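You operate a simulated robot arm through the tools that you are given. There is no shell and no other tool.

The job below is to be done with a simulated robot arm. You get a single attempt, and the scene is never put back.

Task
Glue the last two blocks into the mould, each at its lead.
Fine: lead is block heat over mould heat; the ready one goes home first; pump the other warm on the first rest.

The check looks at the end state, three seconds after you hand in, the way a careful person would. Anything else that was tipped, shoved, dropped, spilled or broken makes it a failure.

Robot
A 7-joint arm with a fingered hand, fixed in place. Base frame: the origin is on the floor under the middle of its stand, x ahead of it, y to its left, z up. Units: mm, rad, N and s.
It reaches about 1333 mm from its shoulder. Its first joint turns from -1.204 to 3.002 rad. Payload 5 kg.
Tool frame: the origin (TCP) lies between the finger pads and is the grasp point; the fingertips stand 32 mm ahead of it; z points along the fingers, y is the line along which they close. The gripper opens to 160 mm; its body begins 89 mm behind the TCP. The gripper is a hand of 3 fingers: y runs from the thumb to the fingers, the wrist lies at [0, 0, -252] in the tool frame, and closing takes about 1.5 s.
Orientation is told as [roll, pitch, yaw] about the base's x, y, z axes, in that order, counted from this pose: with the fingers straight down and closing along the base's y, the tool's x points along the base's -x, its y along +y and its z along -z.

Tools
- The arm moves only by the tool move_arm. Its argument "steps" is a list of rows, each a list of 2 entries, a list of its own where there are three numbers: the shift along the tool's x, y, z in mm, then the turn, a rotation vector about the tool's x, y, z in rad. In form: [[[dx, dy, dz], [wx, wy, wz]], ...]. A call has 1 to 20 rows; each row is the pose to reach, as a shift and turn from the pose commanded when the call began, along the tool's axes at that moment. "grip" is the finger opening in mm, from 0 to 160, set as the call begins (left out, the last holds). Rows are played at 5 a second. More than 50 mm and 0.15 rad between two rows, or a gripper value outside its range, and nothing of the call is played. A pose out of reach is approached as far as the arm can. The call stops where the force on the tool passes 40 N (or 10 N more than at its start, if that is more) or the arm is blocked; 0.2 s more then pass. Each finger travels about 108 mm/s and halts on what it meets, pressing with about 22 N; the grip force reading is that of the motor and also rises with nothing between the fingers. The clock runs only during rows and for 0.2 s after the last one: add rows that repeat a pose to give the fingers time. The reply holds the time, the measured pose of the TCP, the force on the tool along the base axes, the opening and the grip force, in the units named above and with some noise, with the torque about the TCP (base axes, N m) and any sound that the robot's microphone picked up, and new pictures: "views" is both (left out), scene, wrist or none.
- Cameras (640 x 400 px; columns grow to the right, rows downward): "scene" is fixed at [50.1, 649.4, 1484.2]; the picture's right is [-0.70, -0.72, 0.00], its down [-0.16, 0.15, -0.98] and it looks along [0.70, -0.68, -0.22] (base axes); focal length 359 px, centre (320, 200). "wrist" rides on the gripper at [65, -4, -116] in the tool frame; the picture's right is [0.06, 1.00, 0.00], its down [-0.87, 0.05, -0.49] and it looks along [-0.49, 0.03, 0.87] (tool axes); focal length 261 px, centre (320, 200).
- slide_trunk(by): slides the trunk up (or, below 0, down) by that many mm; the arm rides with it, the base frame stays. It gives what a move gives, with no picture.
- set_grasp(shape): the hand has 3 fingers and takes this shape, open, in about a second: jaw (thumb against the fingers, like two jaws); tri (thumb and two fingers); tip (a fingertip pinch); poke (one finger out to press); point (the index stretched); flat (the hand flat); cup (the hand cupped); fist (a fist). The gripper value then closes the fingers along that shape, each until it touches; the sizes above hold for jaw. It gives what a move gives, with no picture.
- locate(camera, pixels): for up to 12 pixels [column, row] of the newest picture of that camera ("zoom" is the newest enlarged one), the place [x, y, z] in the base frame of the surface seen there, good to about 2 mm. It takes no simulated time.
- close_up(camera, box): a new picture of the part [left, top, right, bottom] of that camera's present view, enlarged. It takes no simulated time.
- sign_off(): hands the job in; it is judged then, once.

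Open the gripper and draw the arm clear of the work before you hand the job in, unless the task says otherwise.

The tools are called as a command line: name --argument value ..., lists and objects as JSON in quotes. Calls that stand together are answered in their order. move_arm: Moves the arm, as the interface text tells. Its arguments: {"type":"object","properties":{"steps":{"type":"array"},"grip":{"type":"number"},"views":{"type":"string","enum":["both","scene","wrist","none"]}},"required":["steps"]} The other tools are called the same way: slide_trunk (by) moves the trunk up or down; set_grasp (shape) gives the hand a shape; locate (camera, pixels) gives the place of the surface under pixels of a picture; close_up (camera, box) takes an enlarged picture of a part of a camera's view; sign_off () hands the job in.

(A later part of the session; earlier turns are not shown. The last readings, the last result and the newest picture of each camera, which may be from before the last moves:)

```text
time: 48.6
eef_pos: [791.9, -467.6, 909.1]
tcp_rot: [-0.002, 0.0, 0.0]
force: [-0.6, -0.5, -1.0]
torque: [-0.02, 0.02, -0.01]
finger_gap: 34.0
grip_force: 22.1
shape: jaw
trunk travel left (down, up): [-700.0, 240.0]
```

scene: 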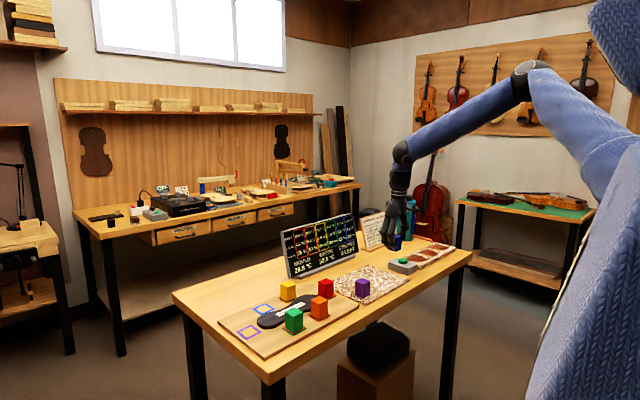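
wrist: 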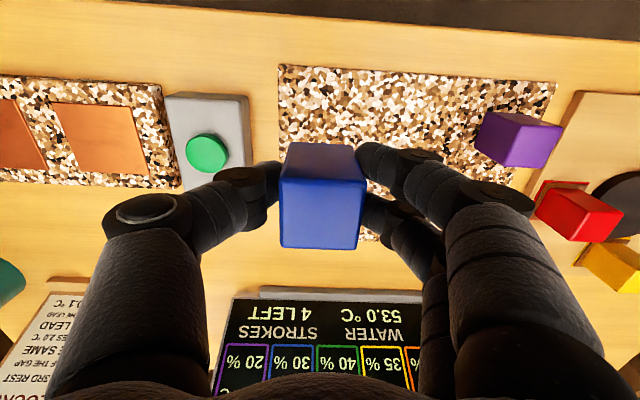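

No contact force yet at 909.1. I ease down 1.5 mm more, then open to 64.

move_arm --steps '[[[0, 0, 1], [0, 0, 0]], [[0, 0, 1.5], [0, 0, 0]]]' --views "none"

move_arm --steps '[[[0, 0, 0], [0, 0, 0]], [[0, 0, 0], [0, 0, 0]], [[0, 0, 0], [0, 0, 0]], [[0, 0, 0], [0, 0, 0]]]' --grip 64 --views "wrist"

```text
time: 49.2
eef_pos: [792.4, -467.8, 909.1]
tcp_rot: [-0.003, 0.0, -0.002]
force: [0.7, -1.3, -0.3]
torque: [0.02, 0.01, -0.02]
finger_gap: 34.0
grip_force: 21.7
shape: jaw
trunk travel left (down, up): [-700.0, 240.0]
```

```text
time: 50.2
eef_pos: [792.4, -468.2, 909.7]
tcp_rot: [-0.001, 0.0, 0.003]
force: [-0.3, -1.2, 0.3]
torque: [0.01, 0.0, 0.01]
finger_gap: 63.2
grip_force: 0.1
shape: jaw
trunk travel left (down, up): [-700.0, 240.0]
```

wrist: 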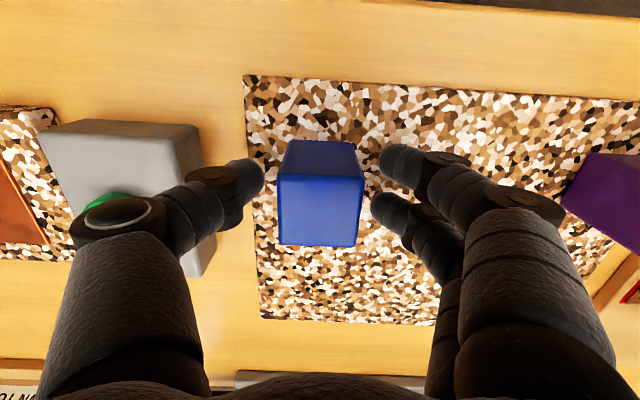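

Blue stands on the mat again, released. I rise clear and check the room on the robot's right, since I plan to swing the arm out sideways and down to bring the shoulder into its other branch.

move_arm --steps '[[[0, 0, -20], [0, 0, 0]], [[0, 0, -50], [0, 0, 0]], [[0, 0, -90], [0, 0, 0]], [[0, 0, -130], [0, 0, 0]], [[0, 0, -170], [0, 0, 0]], [[0, 0, -210], [0, 0, 0]], [[0, 0, -250], [0, 0, 0]], [[0, 0, -290], [0, 0, 0]], [[0, 0, -290], [0, 0, 0]]]'

locate --camera "scene" --pixels '[[470, 200], [560, 245], [535, 275], [470, 270], [500, 240], [590, 100], [450, 250], [375, 350], [410, 370], [270, 340], [470, 330], [500, 380]]'

```text
time: 52.2
eef_pos: [791.0, -469.6, 1199.8]
tcp_rot: [0.001, 0.0, 0.001]
force: [0.4, 0.4, 0.7]
torque: [0.04, 0.02, 0.01]
finger_gap: 63.4
grip_force: 0.1
shape: jaw
trunk travel left (down, up): [-700.0, 240.0]
```

scene: 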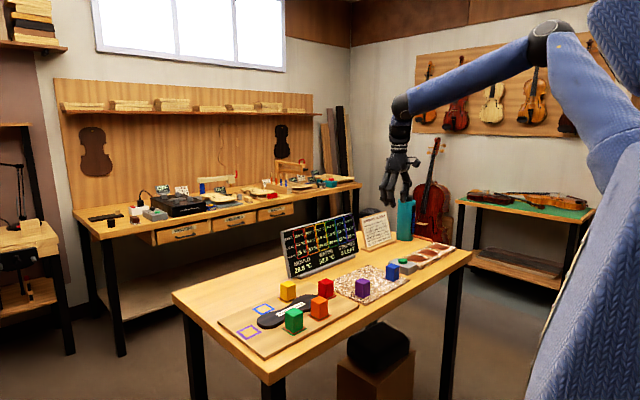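
wrist: 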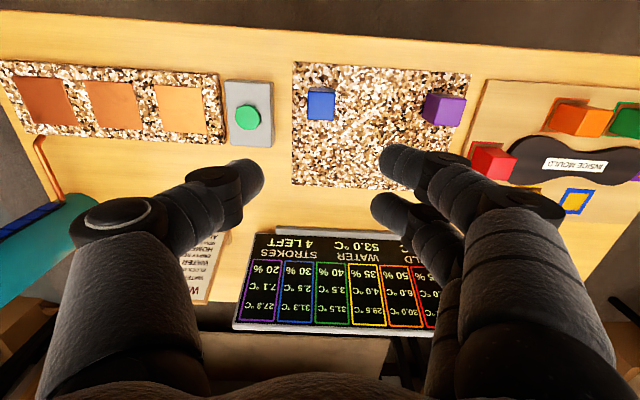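

```text
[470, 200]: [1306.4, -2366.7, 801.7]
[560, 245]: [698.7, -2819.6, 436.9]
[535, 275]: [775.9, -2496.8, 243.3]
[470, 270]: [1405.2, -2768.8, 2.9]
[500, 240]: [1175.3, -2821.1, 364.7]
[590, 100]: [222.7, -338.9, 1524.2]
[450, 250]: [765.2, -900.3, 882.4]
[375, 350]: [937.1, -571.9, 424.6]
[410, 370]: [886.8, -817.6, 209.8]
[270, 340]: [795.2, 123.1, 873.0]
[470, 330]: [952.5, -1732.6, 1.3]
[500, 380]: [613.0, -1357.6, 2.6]
```

The nearest things on the right are the violin table and wall beyond y -2300, so there is room. I start the swing: carry the empty hand to the right at height while yawing it with the arm.

move_arm --steps '[[[24, -34, -5], [0, 0, 0.1]], [[48, -68, -10], [0, 0, 0.2]], [[73, -103, -20], [0, 0, 0.3]], [[97, -137, -30], [0, 0, 0.4]], [[122, -171, -40], [0, 0, 0.5]], [[146, -206, -50], [0, 0, 0.6]], [[170, -240, -50], [0, 0, 0.7]], [[195, -274, -50], [0, 0, 0.8]], [[219, -308, -50], [0, 0, 0.9]], [[244, -343, -50], [0, 0, 1.0]], [[268, -377, -50], [0, 0, 1.1]], [[292, -411, -50], [0, 0, 1.2]], [[317, -446, -50], [0, 0, 1.3]], [[341, -480, -50], [0, 0, 1.4]], [[341, -480, -50], [0, 0, 1.4]]]'

```text
time: 55.4
eef_pos: [452.9, -947.0, 1255.4]
tcp_rot: [-0.001, -0.002, -1.399]
force: [0.9, 0.1, 0.2]
torque: [-0.02, 0.01, -0.01]
finger_gap: 63.9
grip_force: 0.1
shape: jaw
trunk travel left (down, up): [-700.0, 240.0]
```

scene: 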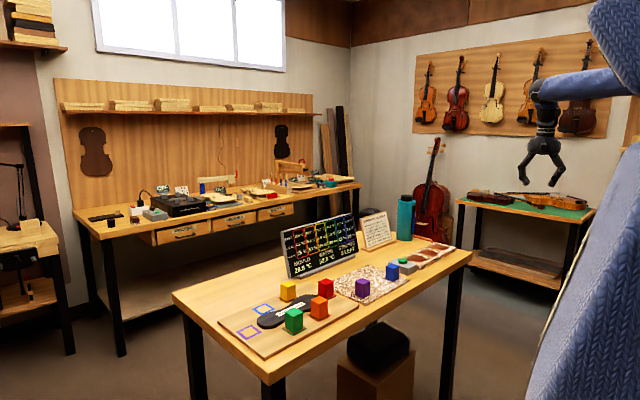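
wrist: 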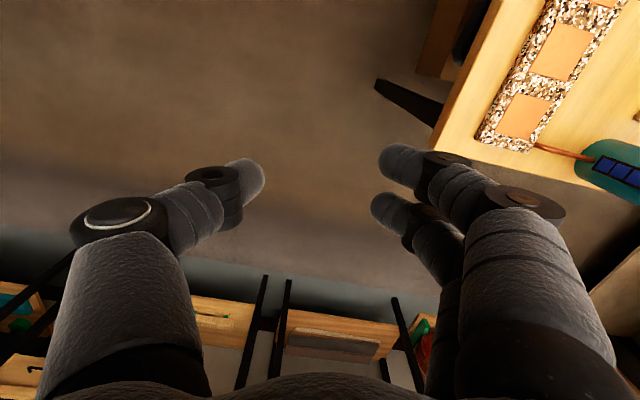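

The hand is over clear floor at (453, -947, 1255). Next I tilt it outward to point right while bringing the arm around beside the robot.

move_arm --steps '[[[-34.5, -17.2, 0.6], [0, -0.1, 0]], [[-68.8, -34.4, -2.1], [0, -0.2, 0]], [[-102.3, -51.6, -8.2], [0, -0.3, 0]], [[-134.8, -68.8, -17.5], [0, -0.4, 0]], [[-166, -86, -30], [0, -0.5, 0]], [[-195.6, -103.2, -45.4], [0, -0.6, 0]], [[-223.2, -120.4, -63.7], [0, -0.7, 0]], [[-248.7, -137.6, -84.5], [0, -0.8, 0]], [[-271.7, -154.8, -107.7], [0, -0.9, 0]], [[-292.1, -172, -133], [0, -1.0, 0]], [[-309.6, -189.2, -160.1], [0, -1.1, 0]], [[-324.1, -206.4, -188.8], [0, -1.2, 0]], [[-335.4, -223.6, -218.8], [0, -1.3, 0]], [[-343.4, -240.8, -249.6], [0, -1.4, 0]], [[-348.2, -258, -281], [0, -1.5, 0]]]'

```text
time: 58.6
eef_pos: [256.5, -1335.4, 1532.5]
tcp_rot: [0.015, -1.503, -1.412]
force: [0.6, -1.2, 0.3]
torque: [0.03, -0.03, -0.01]
finger_gap: 63.8
grip_force: 0.1
shape: jaw
trunk travel left (down, up): [-700.0, 240.0]
```

scene: 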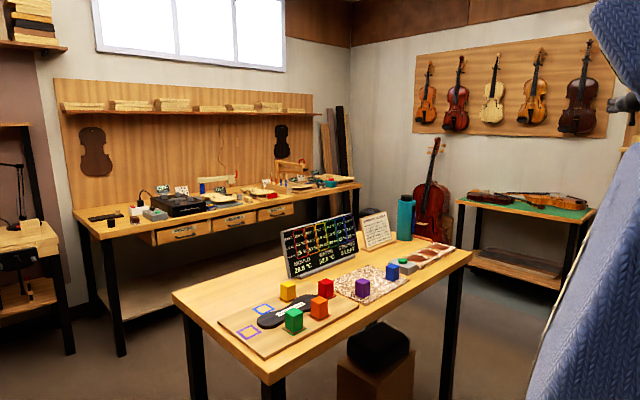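
wrist: 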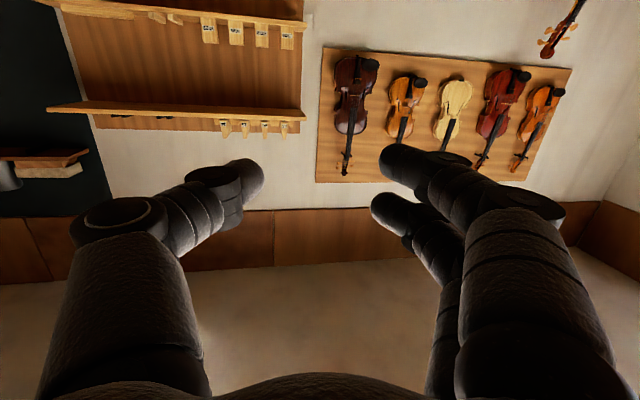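

The hand now points right at (256, -1335, 1533), with wall and shelves ahead. I locate the wall and shelf points to confirm clearance behind and to the side.

locate --camera "wrist" --pixels '[[450, 100], [250, 110], [60, 108], [20, 160], [40, 60], [150, 300], [300, 320], [350, 240], [30, 280], [100, 20], [600, 300], [10, 350]]'

```text
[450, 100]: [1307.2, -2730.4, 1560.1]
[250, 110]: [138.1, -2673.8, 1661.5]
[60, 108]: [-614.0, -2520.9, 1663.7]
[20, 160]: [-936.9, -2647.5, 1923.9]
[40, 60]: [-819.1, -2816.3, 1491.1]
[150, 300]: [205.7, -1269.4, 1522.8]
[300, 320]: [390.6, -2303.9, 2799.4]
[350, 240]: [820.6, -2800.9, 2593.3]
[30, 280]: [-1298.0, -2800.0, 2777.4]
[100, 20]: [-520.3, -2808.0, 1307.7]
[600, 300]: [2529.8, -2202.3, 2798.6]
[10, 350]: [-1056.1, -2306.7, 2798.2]
```

Everything on that side is beyond y -2500, well clear. I move the arm slightly behind the shoulder line and then stretch it out to the right at shoulder height.

move_arm --steps '[[[10.4, -37, 0], [0, 0, 0]], [[20.9, -74.6, 0], [0, 0, 0]], [[31.3, -112, 0], [0, 0, 0]], [[41.8, -149, 0], [0, 0, 0]], [[52.2, -186, 0], [0, 0, 0]], [[62.7, -224, 0], [0, 0, 0]], [[73.1, -261, 0.7], [0, 0, 0]], [[73.1, -261, 0.7], [0, 0, 0]]]'

```text
time: 60.4
eef_pos: [-0.9, -1375.2, 1460.3]
tcp_rot: [-0.003, -1.501, -1.396]
force: [0.4, -0.1, -0.6]
torque: [0.0, -0.01, -0.04]
finger_gap: 63.5
grip_force: 0.0
shape: jaw
trunk travel left (down, up): [-700.0, 240.0]
```

scene: 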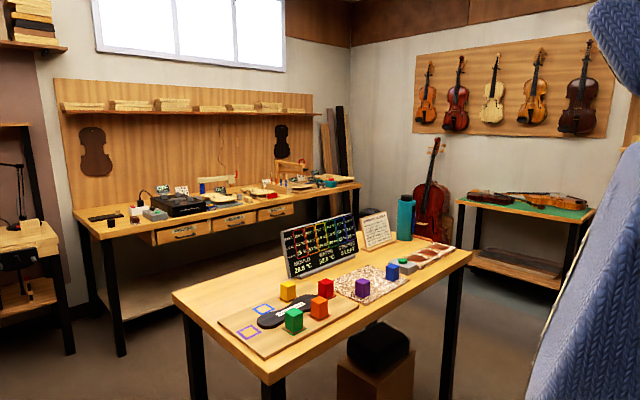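
wrist: 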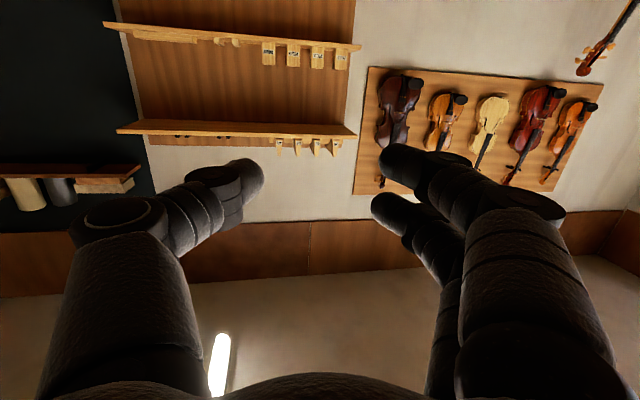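

It followed without trouble. Now I stretch out to the right at shoulder height and bring the arm down past horizontal, forward of the shoulder line.

move_arm --steps '[[[27, 18.5, 20.7], [0, 0, 0]], [[54, 37, 41.3], [0, 0, 0]], [[81, 55.5, 62], [0, 0, 0]], [[109, 74, 82.7], [0, 0, 0]], [[136, 92.6, 103.4], [0, 0, 0]], [[163, 111, 124], [0, 0, 0]], [[190, 129.6, 144.7], [0, 0, 0]], [[226, 148, 137], [0, 0, 0]], [[261, 167, 129], [0, 0, 0]], [[297, 186, 121], [0, 0, 0]], [[333, 204, 113], [0, 0, 0]], [[368, 223, 106], [0, 0, 0]], [[404, 242, 98], [0, 0, 0]], [[440, 260, 90], [0, 0, 0]], [[475, 279, 82], [0, 0, 0]], [[511, 298, 75], [0, 0, 0]], [[547, 316, 67], [0, 0, 0]], [[582, 335, 59], [0, 0, 0]], [[618, 353, 51], [0, 0, 0]], [[618, 353, 51], [0, 0, 0]]]'

```text
time: 64.6
eef_pos: [345.8, -1322.4, 837.3]
tcp_rot: [-0.001, -1.5, -1.4]
force: [0.5, -0.1, -0.1]
torque: [0.02, 0.0, -0.02]
finger_gap: 63.6
grip_force: 0.0
shape: jaw
trunk travel left (down, up): [-700.0, 240.0]
```

scene: 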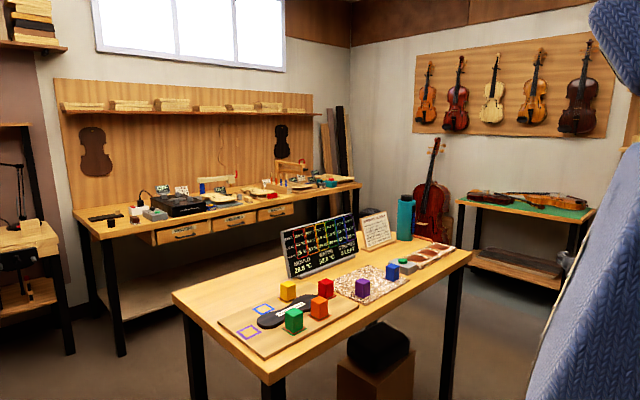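
wrist: 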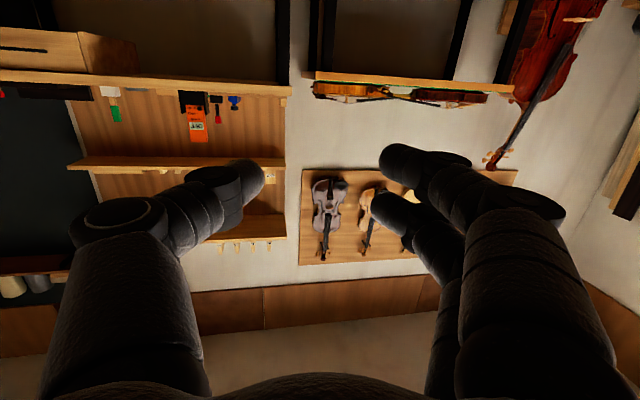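

The arm is now past horizontal on the lower, forward side, so the shoulder should have changed branch. I raise the trunk fully, then fold the hand back to vertical in front of the bench's right end.

slide_trunk --by 240

move_arm --steps '[[[21.6, 12.6, -13.1], [0, 0.1, 0]], [[42.9, 25.3, -29.5], [0, 0.2, 0]], [[63.4, 37.9, -49.3], [0, 0.3, 0]], [[83, 50.5, -72.3], [0, 0.4, 0]], [[101.2, 63.2, -98.5], [0, 0.5, 0]], [[117.9, 75.8, -127.6], [0, 0.6, 0]], [[132.5, 88.4, -159.6], [0, 0.7, 0]], [[145.1, 101, -194.1], [0, 0.8, 0]], [[155.1, 113.7, -231], [0, 0.9, 0]], [[162.6, 126.3, -270], [0, 1.0, 0]], [[167.1, 138.9, -310.9], [0, 1.1, 0]], [[168.7, 151.6, -353.2], [0, 1.2, 0]], [[167, 164.2, -396.8], [0, 1.3, 0]], [[162.1, 176.8, -441.4], [0, 1.4, 0]], [[153.9, 189.4, -486.4], [0, 1.5, 0]], [[153.9, 189.4, -486.4], [0, 1.5, 0]]]'

```text
time: 67.1
eef_pos: [347.1, -1322.8, 1076.5]
tcp_rot: [0.001, -1.501, -1.398]
force: [0.2, -0.3, -0.1]
torque: [0.02, -0.01, -0.02]
finger_gap: 63.7
grip_force: 0.1
shape: jaw
trunk travel left (down, up): [-940.0, 0.0]
```

```text
time: 70.5
eef_pos: [451.2, -800.2, 958.3]
tcp_rot: [0.0, 0.002, -1.4]
force: [0.0, 1.5, -0.4]
torque: [0.03, -0.01, -0.01]
finger_gap: 63.9
grip_force: 0.1
shape: jaw
trunk travel left (down, up): [-940.0, 0.0]
```

scene: 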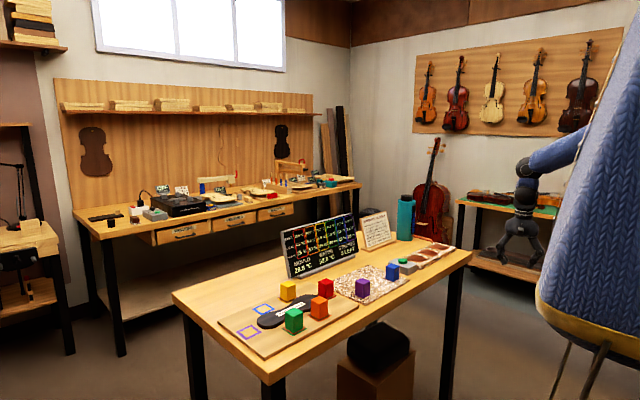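
wrist: 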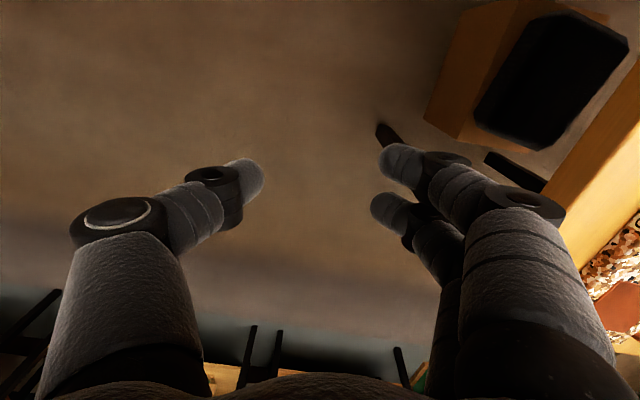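

The hand is vertical at (451, -800, 958). I rise, yaw back to zero and move left in front of the bench, watching the elbow.

move_arm --steps '[[[22.8, 14.8, -8.6], [0, 0, -0.1]], [[45.6, 29.6, -17.1], [0, 0, -0.2]], [[68.4, 44.4, -25.7], [0, 0, -0.3]], [[91.1, 59.1, -34.3], [0, 0, -0.4]], [[113.9, 73.9, -42.9], [0, 0, -0.5]], [[136.7, 88.7, -51.4], [0, 0, -0.6]], [[159.5, 103.5, -60], [0, 0, -0.7]], [[182.3, 118.3, -68.6], [0, 0, -0.8]], [[205.1, 133.1, -77.1], [0, 0, -0.9]], [[227.9, 147.9, -85.7], [0, 0, -1.0]], [[250.6, 162.6, -94.3], [0, 0, -1.1]], [[273.4, 177.4, -102.9], [0, 0, -1.2]], [[296.2, 192.2, -111.4], [0, 0, -1.3]], [[319, 207, -120], [0, 0, -1.4]], [[319, 207, -120], [0, 0, -1.4]]]'

```text
time: 73.7
eef_pos: [598.0, -452.8, 1078.7]
tcp_rot: [-0.001, 0.0, 0.001]
force: [-0.3, 0.1, 0.1]
torque: [-0.02, 0.02, -0.01]
finger_gap: 63.7
grip_force: 0.1
shape: jaw
trunk travel left (down, up): [-940.0, 0.0]
```

scene: 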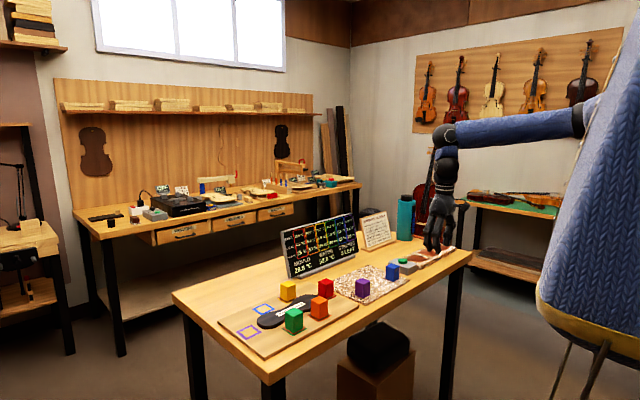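
wrist: 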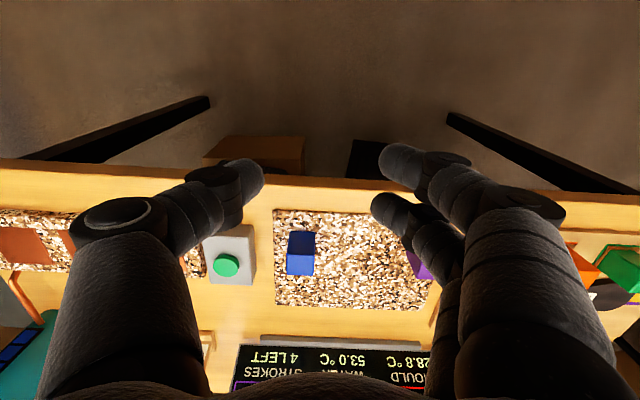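

Now the elbow sits lower with the forearm level, at about (575,120). I test the left reach: move toward (850, 40) at this safe height.

move_arm --steps '[[[-18, 35.2, 0], [0, 0, 0]], [[-36, 70.4, 0], [0, 0, 0]], [[-54, 105.6, 0], [0, 0, 0]], [[-72, 140.9, 0], [0, 0, 0]], [[-90, 176, 0], [0, 0, 0]], [[-108, 211.3, 0], [0, 0, 0]], [[-126, 246.5, 0], [0, 0, 0]], [[-144, 281.7, 0], [0, 0, 0]], [[-162, 316.9, 0], [0, 0, 0]], [[-180, 352, 0], [0, 0, 0]], [[-198, 387.4, 0], [0, 0, 0]], [[-216, 422.6, 0], [0, 0, 0]], [[-234, 457.8, 0], [0, 0, 0]], [[-252, 493, 0], [0, 0, 0]], [[-252, 493, 0], [0, 0, 0]]]'

```text
time: 76.9
eef_pos: [848.9, 43.7, 1079.2]
tcp_rot: [0.0, 0.001, 0.0]
force: [-0.4, -0.7, -0.4]
torque: [0.04, 0.0, -0.01]
finger_gap: 63.9
grip_force: 0.0
shape: jaw
trunk travel left (down, up): [-940.0, 0.0]
```

scene: 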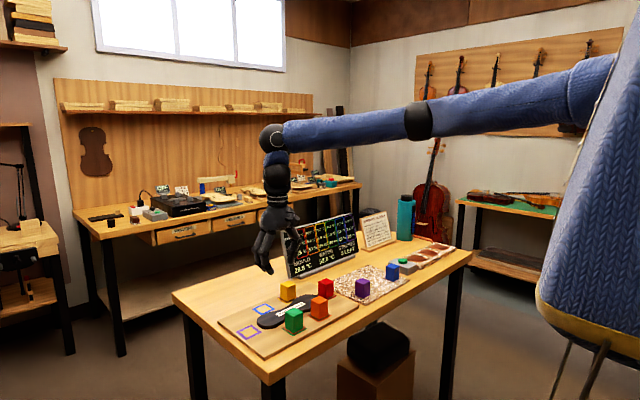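
wrist: 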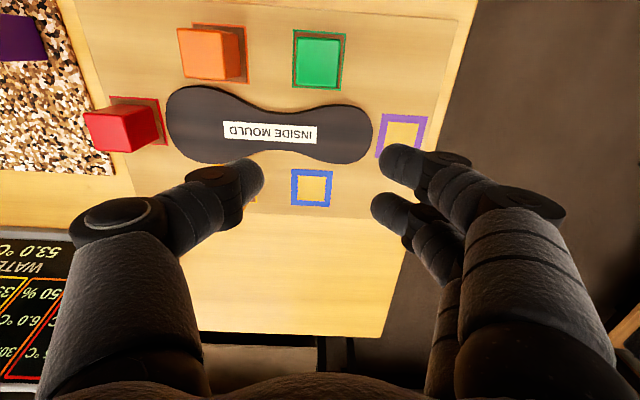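

The hand reaches (849, 44) in this branch. While here I measure the mould's blue outline at (311,188), the finished blocks and the "INSIDE MOULD" piece more exactly.

close_up --camera "wrist" --box '[160, 10, 460, 220]'

locate --camera "wrist" --pixels '[[294, 172], [330, 173], [329, 205], [293, 204], [311, 188], [383, 116], [426, 117], [404, 132], [418, 152], [320, 160], [362, 150], [372, 130]]'

```text
1.90 times, centred on (310, 115) of wrist
```

zoom: 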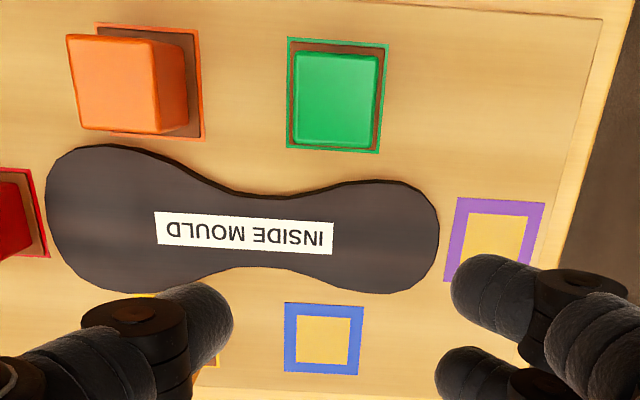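

```text
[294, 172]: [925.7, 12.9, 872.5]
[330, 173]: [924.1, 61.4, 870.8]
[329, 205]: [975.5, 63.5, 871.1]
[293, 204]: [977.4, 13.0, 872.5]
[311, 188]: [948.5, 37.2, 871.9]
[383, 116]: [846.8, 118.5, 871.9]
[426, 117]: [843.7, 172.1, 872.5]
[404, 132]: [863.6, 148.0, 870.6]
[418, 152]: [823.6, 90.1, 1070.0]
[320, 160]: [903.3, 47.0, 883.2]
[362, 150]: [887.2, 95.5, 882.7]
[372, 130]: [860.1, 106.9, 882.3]
```

I locate the outline corners in this closer zoom to settle the blue centre.

locate --camera "zoom" --pixels '[[288, 305], [362, 308], [356, 373], [286, 370], [322, 340], [458, 199], [543, 205], [532, 268], [500, 240], [290, 40], [386, 47], [376, 151]]'

locate --camera "zoom" --pixels '[[288, 146], [298, 318], [349, 319], [346, 363], [295, 360], [470, 214], [527, 219], [437, 240], [405, 285], [340, 278], [280, 268], [30, 300]]'

```text
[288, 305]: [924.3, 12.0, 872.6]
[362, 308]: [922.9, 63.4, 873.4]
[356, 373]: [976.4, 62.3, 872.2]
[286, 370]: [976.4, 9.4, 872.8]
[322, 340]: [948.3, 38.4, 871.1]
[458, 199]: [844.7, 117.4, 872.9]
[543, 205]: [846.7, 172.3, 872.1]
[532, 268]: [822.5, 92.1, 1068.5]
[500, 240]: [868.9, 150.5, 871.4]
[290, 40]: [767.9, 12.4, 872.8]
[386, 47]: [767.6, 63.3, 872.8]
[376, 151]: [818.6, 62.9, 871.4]
```

```text
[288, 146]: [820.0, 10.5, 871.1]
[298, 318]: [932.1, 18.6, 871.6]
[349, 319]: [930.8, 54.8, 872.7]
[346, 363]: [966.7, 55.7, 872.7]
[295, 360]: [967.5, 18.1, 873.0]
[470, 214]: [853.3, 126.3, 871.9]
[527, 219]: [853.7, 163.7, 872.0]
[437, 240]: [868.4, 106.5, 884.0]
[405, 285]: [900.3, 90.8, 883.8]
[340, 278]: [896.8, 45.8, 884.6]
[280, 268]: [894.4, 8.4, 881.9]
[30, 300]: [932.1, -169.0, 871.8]
```

Both views agree: blue outline centre about (948.5, 37.3), purple about (870.5, 144.5), board at z 873. I go back to above blue in this arm posture.

move_arm --steps '[[[4, -36, 0], [0, 0, 0]], [[8, -73, 0], [0, 0, 0]], [[12, -110, 0], [0, 0, 0]], [[16, -146, 0], [0, 0, 0]], [[20, -183, 0], [0, 0, 0]], [[24, -220, 0], [0, 0, 0]], [[28, -256, 0], [0, 0, 0]], [[32, -293, 0], [0, 0, 0]], [[36, -330, 0], [0, 0, 0]], [[40, -366, 0], [0, 0, 0]], [[44, -403, 0], [0, 0, 0]], [[48, -440, 0], [0, 0, 0]], [[52, -476, 0], [0, 0, 0]], [[57, -513, 0], [0, 0, 0]], [[57, -513, 20], [0, 0, 0]], [[57, -513, 20], [0, 0, 0]]]'

```text
time: 80.3
eef_pos: [791.7, -471.8, 1056.4]
tcp_rot: [-0.002, -0.001, 0.0]
force: [-0.1, 0.3, 0.3]
torque: [-0.01, 0.0, 0.0]
finger_gap: 63.7
grip_force: 0.1
shape: jaw
trunk travel left (down, up): [-940.0, 0.0]
```

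scene: 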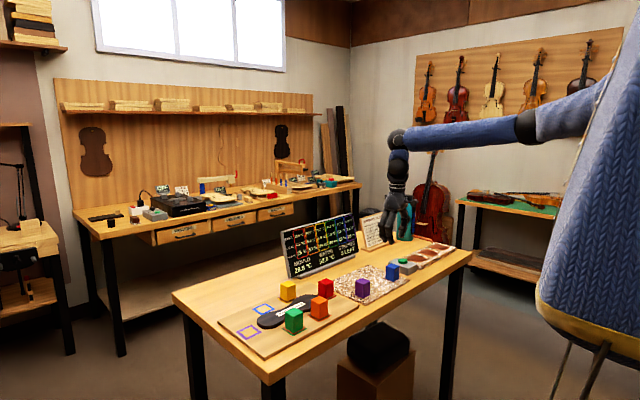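
wrist: 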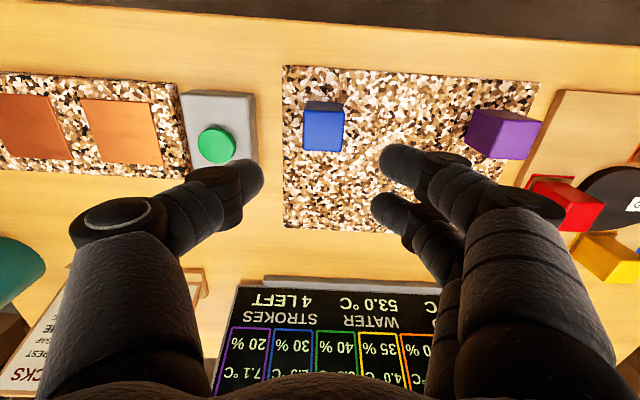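

locate --camera "wrist" --pixels '[[306, 148], [340, 149], [340, 114], [306, 113], [323, 131]]'

close_up --camera "wrist" --box '[280, 80, 380, 170]'

```text
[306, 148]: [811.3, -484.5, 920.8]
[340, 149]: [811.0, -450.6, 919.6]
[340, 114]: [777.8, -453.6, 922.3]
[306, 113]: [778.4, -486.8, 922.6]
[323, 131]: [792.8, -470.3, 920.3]
```

```text
4.44 times, centred on (330, 125) of wrist
```

zoom: 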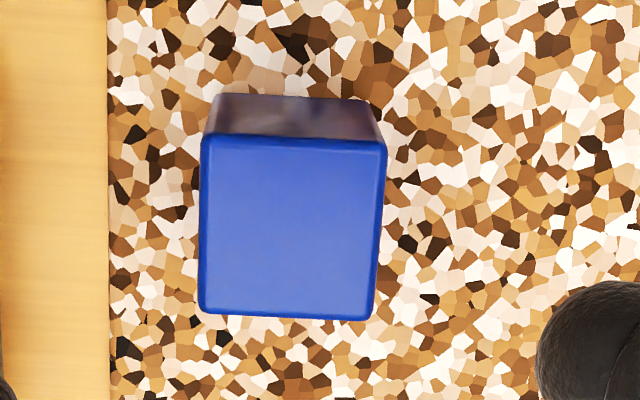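

I check blue's corners on the zoom to centre the grasp.

locate --camera "zoom" --pixels '[[206, 140], [383, 146], [370, 314], [202, 309], [290, 226]]'

```text
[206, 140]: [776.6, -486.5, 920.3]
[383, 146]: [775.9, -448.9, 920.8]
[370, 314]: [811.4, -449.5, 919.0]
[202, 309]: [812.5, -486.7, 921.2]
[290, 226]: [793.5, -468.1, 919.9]
```

Blue's centre is (794, -468). I descend onto it with the gap at 64.

move_arm --steps '[[[-1, 2, 25], [0, 0, 0]], [[-2, 4, 55], [0, 0, 0]], [[-2, 4, 85], [0, 0, 0]], [[-2, 4, 110], [0, 0, 0]], [[-2, 4, 128], [0, 0, 0]], [[-2, 4, 140], [0, 0, 0]], [[-2, 4, 147], [0, 0, 0]], [[-2, 4, 147], [0, 0, 0]]]' --grip 64

```text
time: 82.1
eef_pos: [794.0, -467.0, 909.7]
tcp_rot: [0.0, 0.0, -0.001]
force: [0.3, -0.2, 0.8]
torque: [0.01, 0.01, 0.01]
finger_gap: 63.6
grip_force: 0.1
shape: jaw
trunk travel left (down, up): [-940.0, 0.0]
```

scene: 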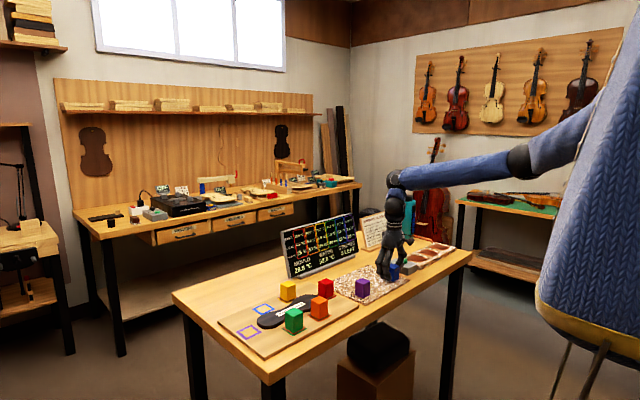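
wrist: 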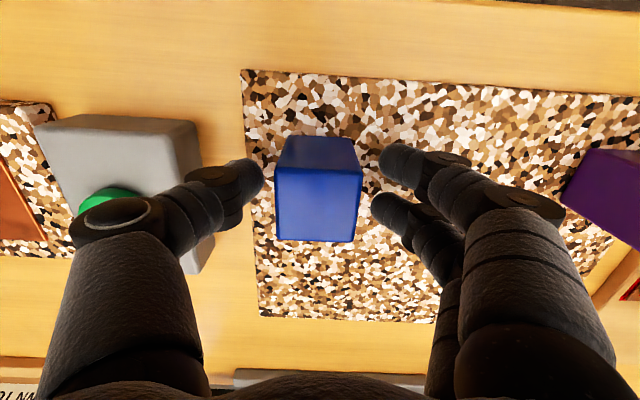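

Blue lies between the fingers. I close, wait, and lift 150 mm.

move_arm --steps '[[[0, 0, 0], [0, 0, 0]], [[0, 0, 0], [0, 0, 0]], [[0, 0, 0], [0, 0, 0]], [[0, 0, 0], [0, 0, 0]], [[0, 0, 0], [0, 0, 0]], [[0, 0, 0], [0, 0, 0]], [[0, 0, 0], [0, 0, 0]], [[0, 0, 0], [0, 0, 0]]]' --grip 10 --views "none"

move_arm --steps '[[[0, 0, -8], [0, 0, 0]], [[0, 0, -30], [0, 0, 0]], [[0, 0, -60], [0, 0, 0]], [[0, 0, -90], [0, 0, 0]], [[0, 0, -120], [0, 0, 0]], [[0, 0, -150], [0, 0, 0]], [[0, 0, -150], [0, 0, 0]]]'

```text
time: 83.9
eef_pos: [794.3, -466.2, 909.2]
tcp_rot: [-0.002, -0.001, 0.0]
force: [0.2, -0.1, 0.6]
torque: [0.0, 0.01, -0.02]
finger_gap: 34.3
grip_force: 21.8
shape: jaw
trunk travel left (down, up): [-940.0, 0.0]
```

```text
time: 85.5
eef_pos: [795.8, -468.7, 1064.1]
tcp_rot: [0.001, 0.0, 0.0]
force: [0.5, 0.0, 0.3]
torque: [-0.01, -0.03, -0.02]
finger_gap: 33.9
grip_force: 22.0
shape: jaw
trunk travel left (down, up): [-940.0, 0.0]
```

scene: 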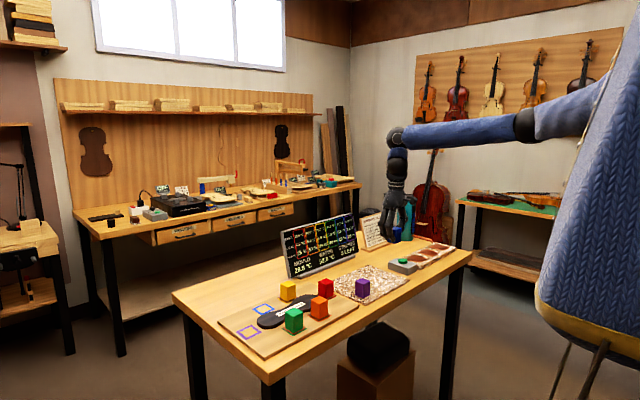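
wrist: 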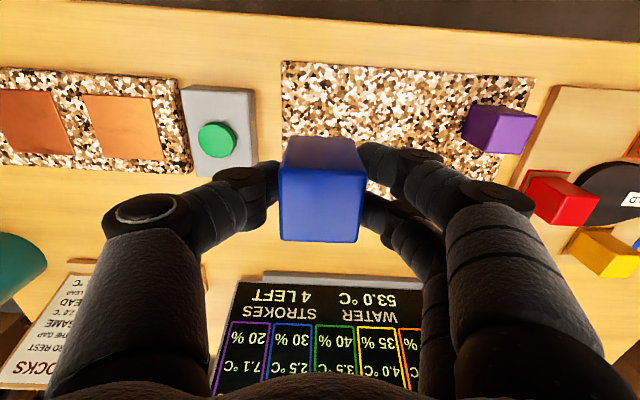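

Blue is held and lifted. I check how it sits relative to the TCP.

locate --camera "wrist" --pixels '[[284, 238], [355, 239], [361, 181], [284, 178], [290, 141], [353, 142], [320, 210]]'

move_arm --steps '[[[0, 0, 0], [0, 0, 0]]]' --views "none"

```text
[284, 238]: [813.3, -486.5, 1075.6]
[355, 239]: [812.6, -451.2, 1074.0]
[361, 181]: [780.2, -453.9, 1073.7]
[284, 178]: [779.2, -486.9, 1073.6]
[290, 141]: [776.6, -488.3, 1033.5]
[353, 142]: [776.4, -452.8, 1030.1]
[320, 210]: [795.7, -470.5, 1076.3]
```

```text
time: 85.9
eef_pos: [795.3, -469.5, 1063.1]
tcp_rot: [0.001, 0.0, 0.0]
force: [-0.4, 0.6, -1.2]
torque: [0.0, -0.01, 0.01]
finger_gap: 34.5
grip_force: 21.4
shape: jaw
trunk travel left (down, up): [-940.0, 0.0]
```

Blue's bottom is about 44 mm below the TCP and centred within 1 mm. I carry it at z of about 1063 to above the blue outline.

move_arm --steps '[[[-5, 18, 0], [0, 0, 0]], [[-15, 50, 0], [0, 0, 0]], [[-26, 86, 0], [0, 0, 0]], [[-37, 123, 0], [0, 0, 0]], [[-48, 160, 0], [0, 0, 0]], [[-59, 196, 0], [0, 0, 0]], [[-70, 233, 0], [0, 0, 0]], [[-81, 270, 0], [0, 0, 0]], [[-92, 306, 0], [0, 0, 0]], [[-103, 343, 0], [0, 0, 0]], [[-114, 380, 0], [0, 0, 0]], [[-125, 416, 0], [0, 0, 0]], [[-136, 452, 0], [0, 0, 0]], [[-146, 485, 0], [0, 0, 0]], [[-152.5, 506.8, 0], [0, 0, 0]], [[-152.5, 506.8, 0], [0, 0, 0]], [[-152.5, 506.8, 0], [0, 0, 0]]]'

```text
time: 89.5
eef_pos: [947.3, 41.0, 1059.6]
tcp_rot: [-0.002, -0.001, 0.001]
force: [0.6, 0.0, 0.0]
torque: [-0.01, 0.02, 0.04]
finger_gap: 34.0
grip_force: 21.9
shape: jaw
trunk travel left (down, up): [-940.0, 0.0]
```

scene: 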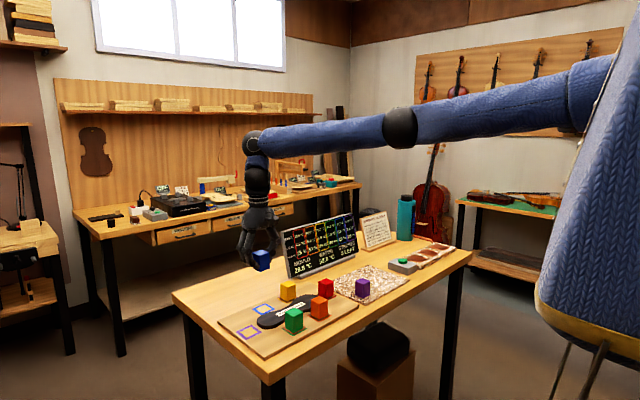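
wrist: 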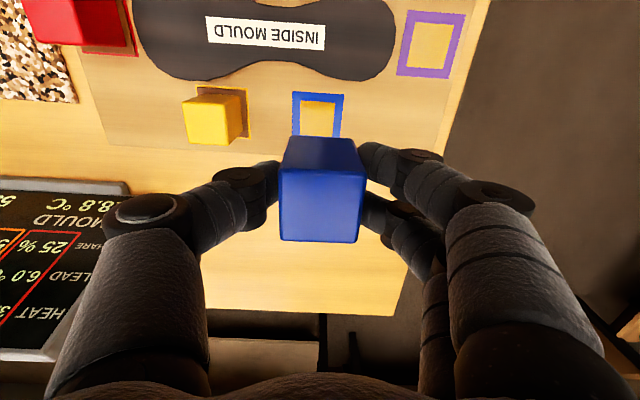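

Blue hangs over its outline, visible at (317,112). I locate the visible outline corners and purple's whole outline from here.

locate --camera "wrist" --pixels '[[294, 93], [342, 96], [339, 133], [295, 132], [408, 13], [464, 16], [451, 76], [400, 71], [186, 142], [244, 88], [320, 210], [225, 125]]'

close_up --camera "wrist" --box '[170, 0, 480, 200]'

```text
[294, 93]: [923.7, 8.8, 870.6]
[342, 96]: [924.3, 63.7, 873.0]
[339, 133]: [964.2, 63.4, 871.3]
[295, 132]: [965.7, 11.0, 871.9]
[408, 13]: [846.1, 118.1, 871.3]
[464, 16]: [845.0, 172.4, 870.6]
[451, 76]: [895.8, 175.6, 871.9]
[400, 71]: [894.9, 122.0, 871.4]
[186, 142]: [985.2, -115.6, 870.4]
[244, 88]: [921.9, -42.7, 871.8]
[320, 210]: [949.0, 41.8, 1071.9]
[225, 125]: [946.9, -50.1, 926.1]
```

```text
2.00 times, centred on (325, 100) of wrist
```

zoom: 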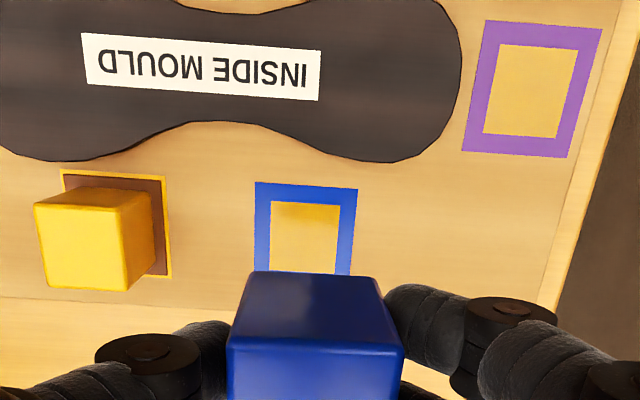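

Blue outline centre comes out near (949.5, 37). I shift 3.5 mm right and descend to about 6 mm above the board.

move_arm --steps '[[[-1, -2, 20], [0, 0, 0]], [[-1, -3.7, 45], [0, 0, 0]], [[-1, -3.7, 70], [0, 0, 0]], [[-1, -3.7, 95], [0, 0, 0]], [[-1, -3.7, 115], [0, 0, 0]], [[-1, -3.7, 127], [0, 0, 0]], [[-1, -3.7, 134], [0, 0, 0]], [[-1, -3.7, 134], [0, 0, 0]]]'

```text
time: 91.3
eef_pos: [949.0, 36.1, 926.2]
tcp_rot: [-0.002, 0.001, 0.001]
force: [-1.2, 0.6, -0.9]
torque: [-0.02, -0.01, 0.03]
finger_gap: 34.5
grip_force: 22.2
shape: jaw
trunk travel left (down, up): [-940.0, 0.0]
```

scene: 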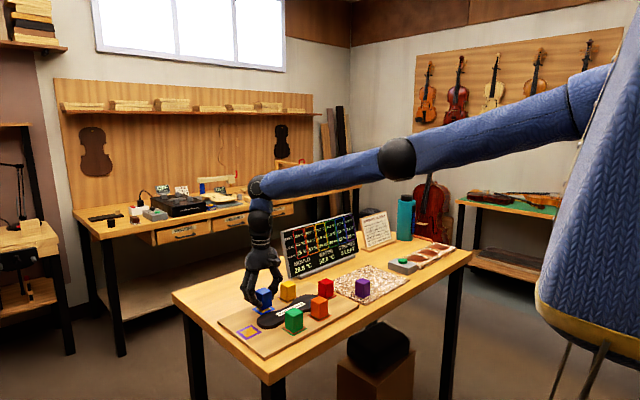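
wrist: 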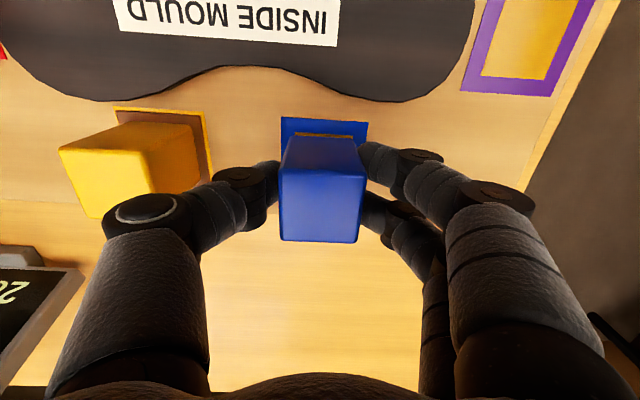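

close_up --camera "wrist" --box '[250, 90, 400, 190]'

close_up --camera "scene" --box '[230, 270, 310, 330]'

```text
4.00 times, centred on (325, 140) of wrist
```

zoom: 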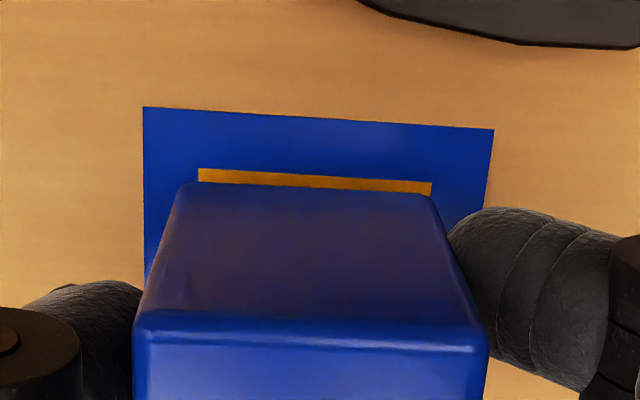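

```text
6.67 times, centred on (270, 300) of scene
```

zoom: 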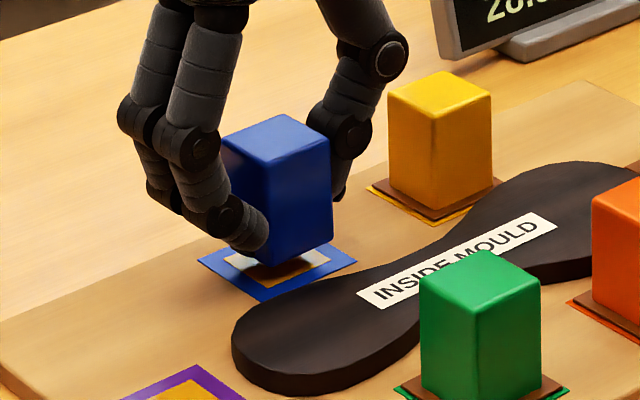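

Blue is about 1.5 mm too far to -y and 9 mm above the board. I nudge it +1.5 in y, -0.5 in x and lower it gently.

move_arm --steps '[[[0.5, 1.5, 0], [0, 0, 0]], [[0.5, 1.5, 3], [0, 0, 0]], [[0.5, 1.5, 6], [0, 0, 0]], [[0.5, 1.5, 7.5], [0, 0, 0]], [[0.5, 1.5, 7.5], [0, 0, 0]]]' --views "none"

close_up --camera "wrist" --box '[250, 90, 400, 190]'

close_up --camera "scene" --box '[230, 270, 310, 330]'

```text
time: 92.5
eef_pos: [949.4, 37.4, 917.1]
tcp_rot: [-0.002, -0.001, 0.001]
force: [0.4, 0.4, -0.4]
torque: [-0.01, -0.02, -0.04]
finger_gap: 34.3
grip_force: 22.3
shape: jaw
trunk travel left (down, up): [-940.0, 0.0]
```

```text
4.00 times, centred on (325, 140) of wrist
```

zoom: 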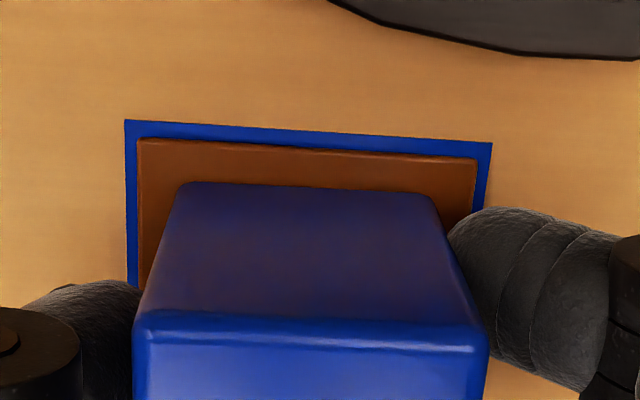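

```text
6.67 times, centred on (270, 300) of scene
```

zoom: 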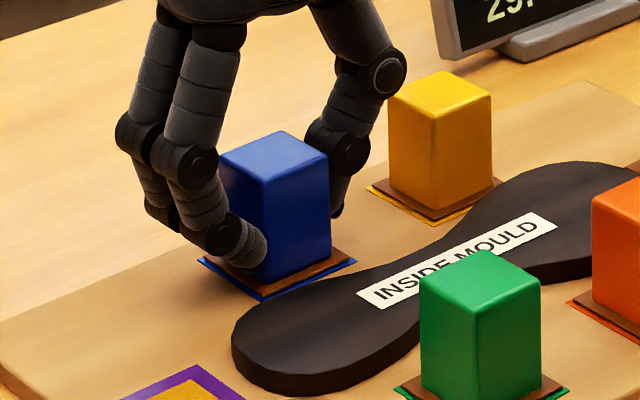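

A brown glue square has appeared under blue and the mould figure now starts with "29", so it has taken home. I open the fingers and check it stays put.

move_arm --steps '[[[0, 0, 0], [0, 0, 0]], [[0, 0, 0], [0, 0, 0]], [[0, 0, 0], [0, 0, 0]], [[0, 0, 0], [0, 0, 0]], [[0, 0, 0], [0, 0, 0]]]' --grip 64

close_up --camera "scene" --box '[230, 200, 370, 330]'

```text
time: 93.7
eef_pos: [948.4, 38.0, 917.1]
tcp_rot: [-0.002, 0.001, 0.001]
force: [-0.6, 0.0, 0.4]
torque: [0.02, 0.02, 0.0]
finger_gap: 63.2
grip_force: 0.0
shape: jaw
trunk travel left (down, up): [-940.0, 0.0]
```

scene: 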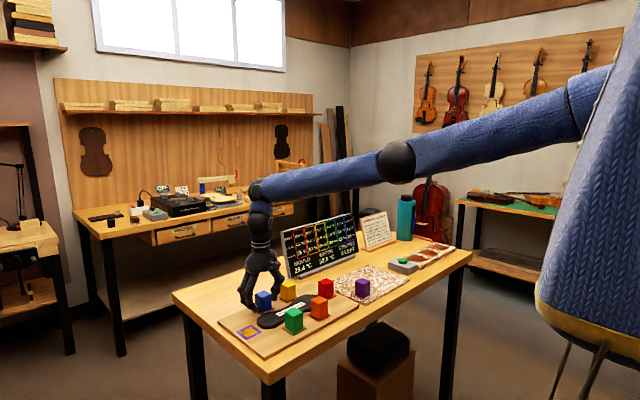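
wrist: 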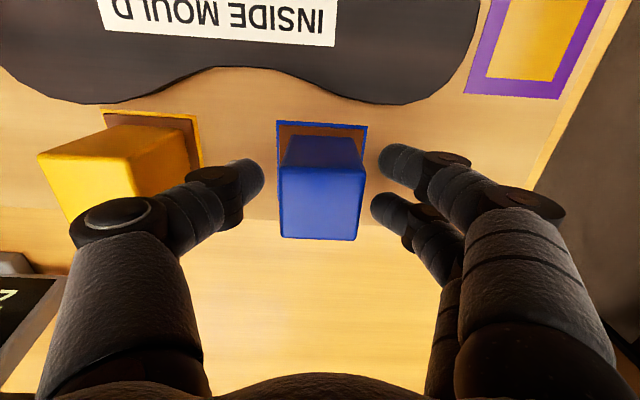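

```text
3.08 times, centred on (300, 265) of scene
```

zoom: 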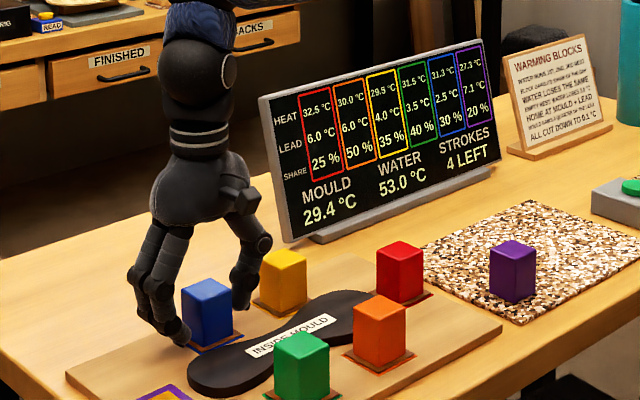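

Mould now reads 29.4 °C, so purple must reach 36.5 °C. I lift straight up and go to above purple at (790, -281).

move_arm --steps '[[[0, 0, -15], [0, 0, 0]], [[0, 0, -40], [0, 0, 0]], [[0, 0, -70], [0, 0, 0]], [[0, 0, -100], [0, 0, 0]], [[0, 0, -130], [0, 0, 0]], [[0, 0, -145], [0, 0, 0]], [[16, -32, -145], [0, 0, 0]], [[33, -66, -145], [0, 0, 0]], [[50, -100, -145], [0, 0, 0]], [[66, -134, -145], [0, 0, 0]], [[83, -168, -145], [0, 0, 0]], [[100, -202, -145], [0, 0, 0]], [[116, -236, -145], [0, 0, 0]], [[133, -270, -145], [0, 0, 0]], [[150, -304, -145], [0, 0, 0]], [[158, -319, -145], [0, 0, 0]], [[158, -319, -145], [0, 0, 0]]]'

```text
time: 97.3
eef_pos: [790.6, -283.9, 1062.3]
tcp_rot: [-0.003, 0.0, 0.003]
force: [0.4, -0.1, -0.8]
torque: [-0.04, -0.02, -0.02]
finger_gap: 63.5
grip_force: 0.1
shape: jaw
trunk travel left (down, up): [-940.0, 0.0]
```

scene: 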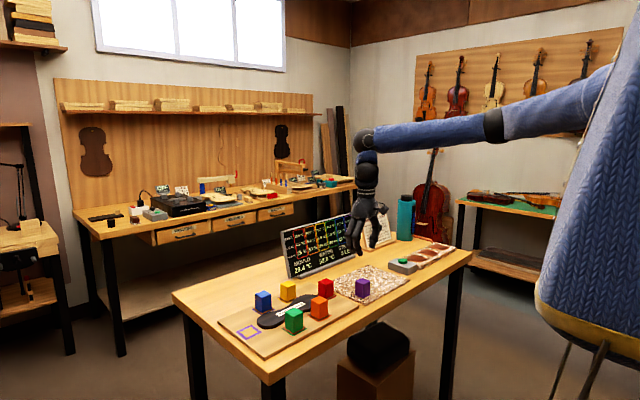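
wrist: 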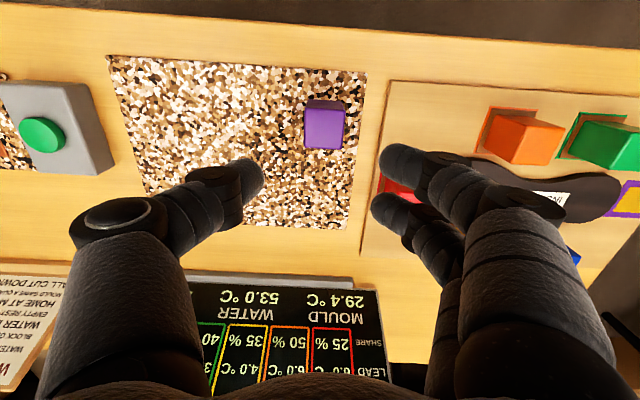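

Purple sits at (325,127) in the wrist view, display reads 29.4. Before picking it up I check reach to the first rest: raise the hand, lower the trunk to mid height, and locate the rest and flask.

move_arm --steps '[[[0, 0, -40], [0, 0, 0]], [[0, 0, -80], [0, 0, 0]], [[0, 0, -120], [0, 0, 0]], [[0, 0, -160], [0, 0, 0]], [[0, 0, -200], [0, 0, 0]], [[0, 0, -200], [0, 0, 0]]]' --views "none"

slide_trunk --by -180

locate --camera "scene" --pixels '[[405, 200], [405, 235], [413, 205], [400, 240], [430, 235], [458, 240], [440, 249], [448, 246], [437, 243], [435, 252], [424, 260], [464, 247]]'

close_up --camera "scene" --box '[390, 220, 480, 280]'

```text
time: 98.7
eef_pos: [787.0, -286.0, 1260.9]
tcp_rot: [0.002, 0.002, 0.0]
force: [1.0, 0.5, -0.3]
torque: [0.01, 0.02, -0.01]
finger_gap: 63.5
grip_force: 0.1
shape: jaw
trunk travel left (down, up): [-940.0, 0.0]
```

```text
time: 100.7
eef_pos: [786.9, -285.2, 1081.3]
tcp_rot: [-0.003, -0.001, -0.001]
force: [-0.1, 0.6, 0.0]
torque: [0.02, 0.01, -0.03]
finger_gap: 63.6
grip_force: 0.1
shape: jaw
trunk travel left (down, up): [-760.0, 180.0]
```

```text
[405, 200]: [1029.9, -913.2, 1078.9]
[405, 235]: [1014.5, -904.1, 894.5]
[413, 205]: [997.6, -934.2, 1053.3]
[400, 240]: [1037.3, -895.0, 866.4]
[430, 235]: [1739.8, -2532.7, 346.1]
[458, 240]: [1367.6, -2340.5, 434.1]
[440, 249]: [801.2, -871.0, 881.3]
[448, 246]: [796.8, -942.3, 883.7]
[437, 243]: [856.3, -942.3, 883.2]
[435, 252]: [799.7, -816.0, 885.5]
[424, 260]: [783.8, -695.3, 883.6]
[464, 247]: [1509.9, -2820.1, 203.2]
```

```text
6.67 times, centred on (435, 250) of scene
```

zoom: 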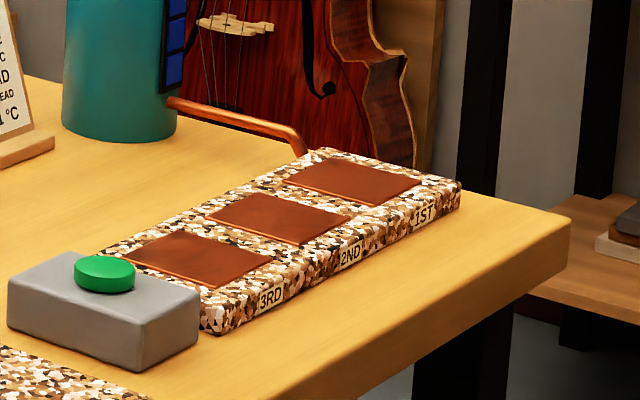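

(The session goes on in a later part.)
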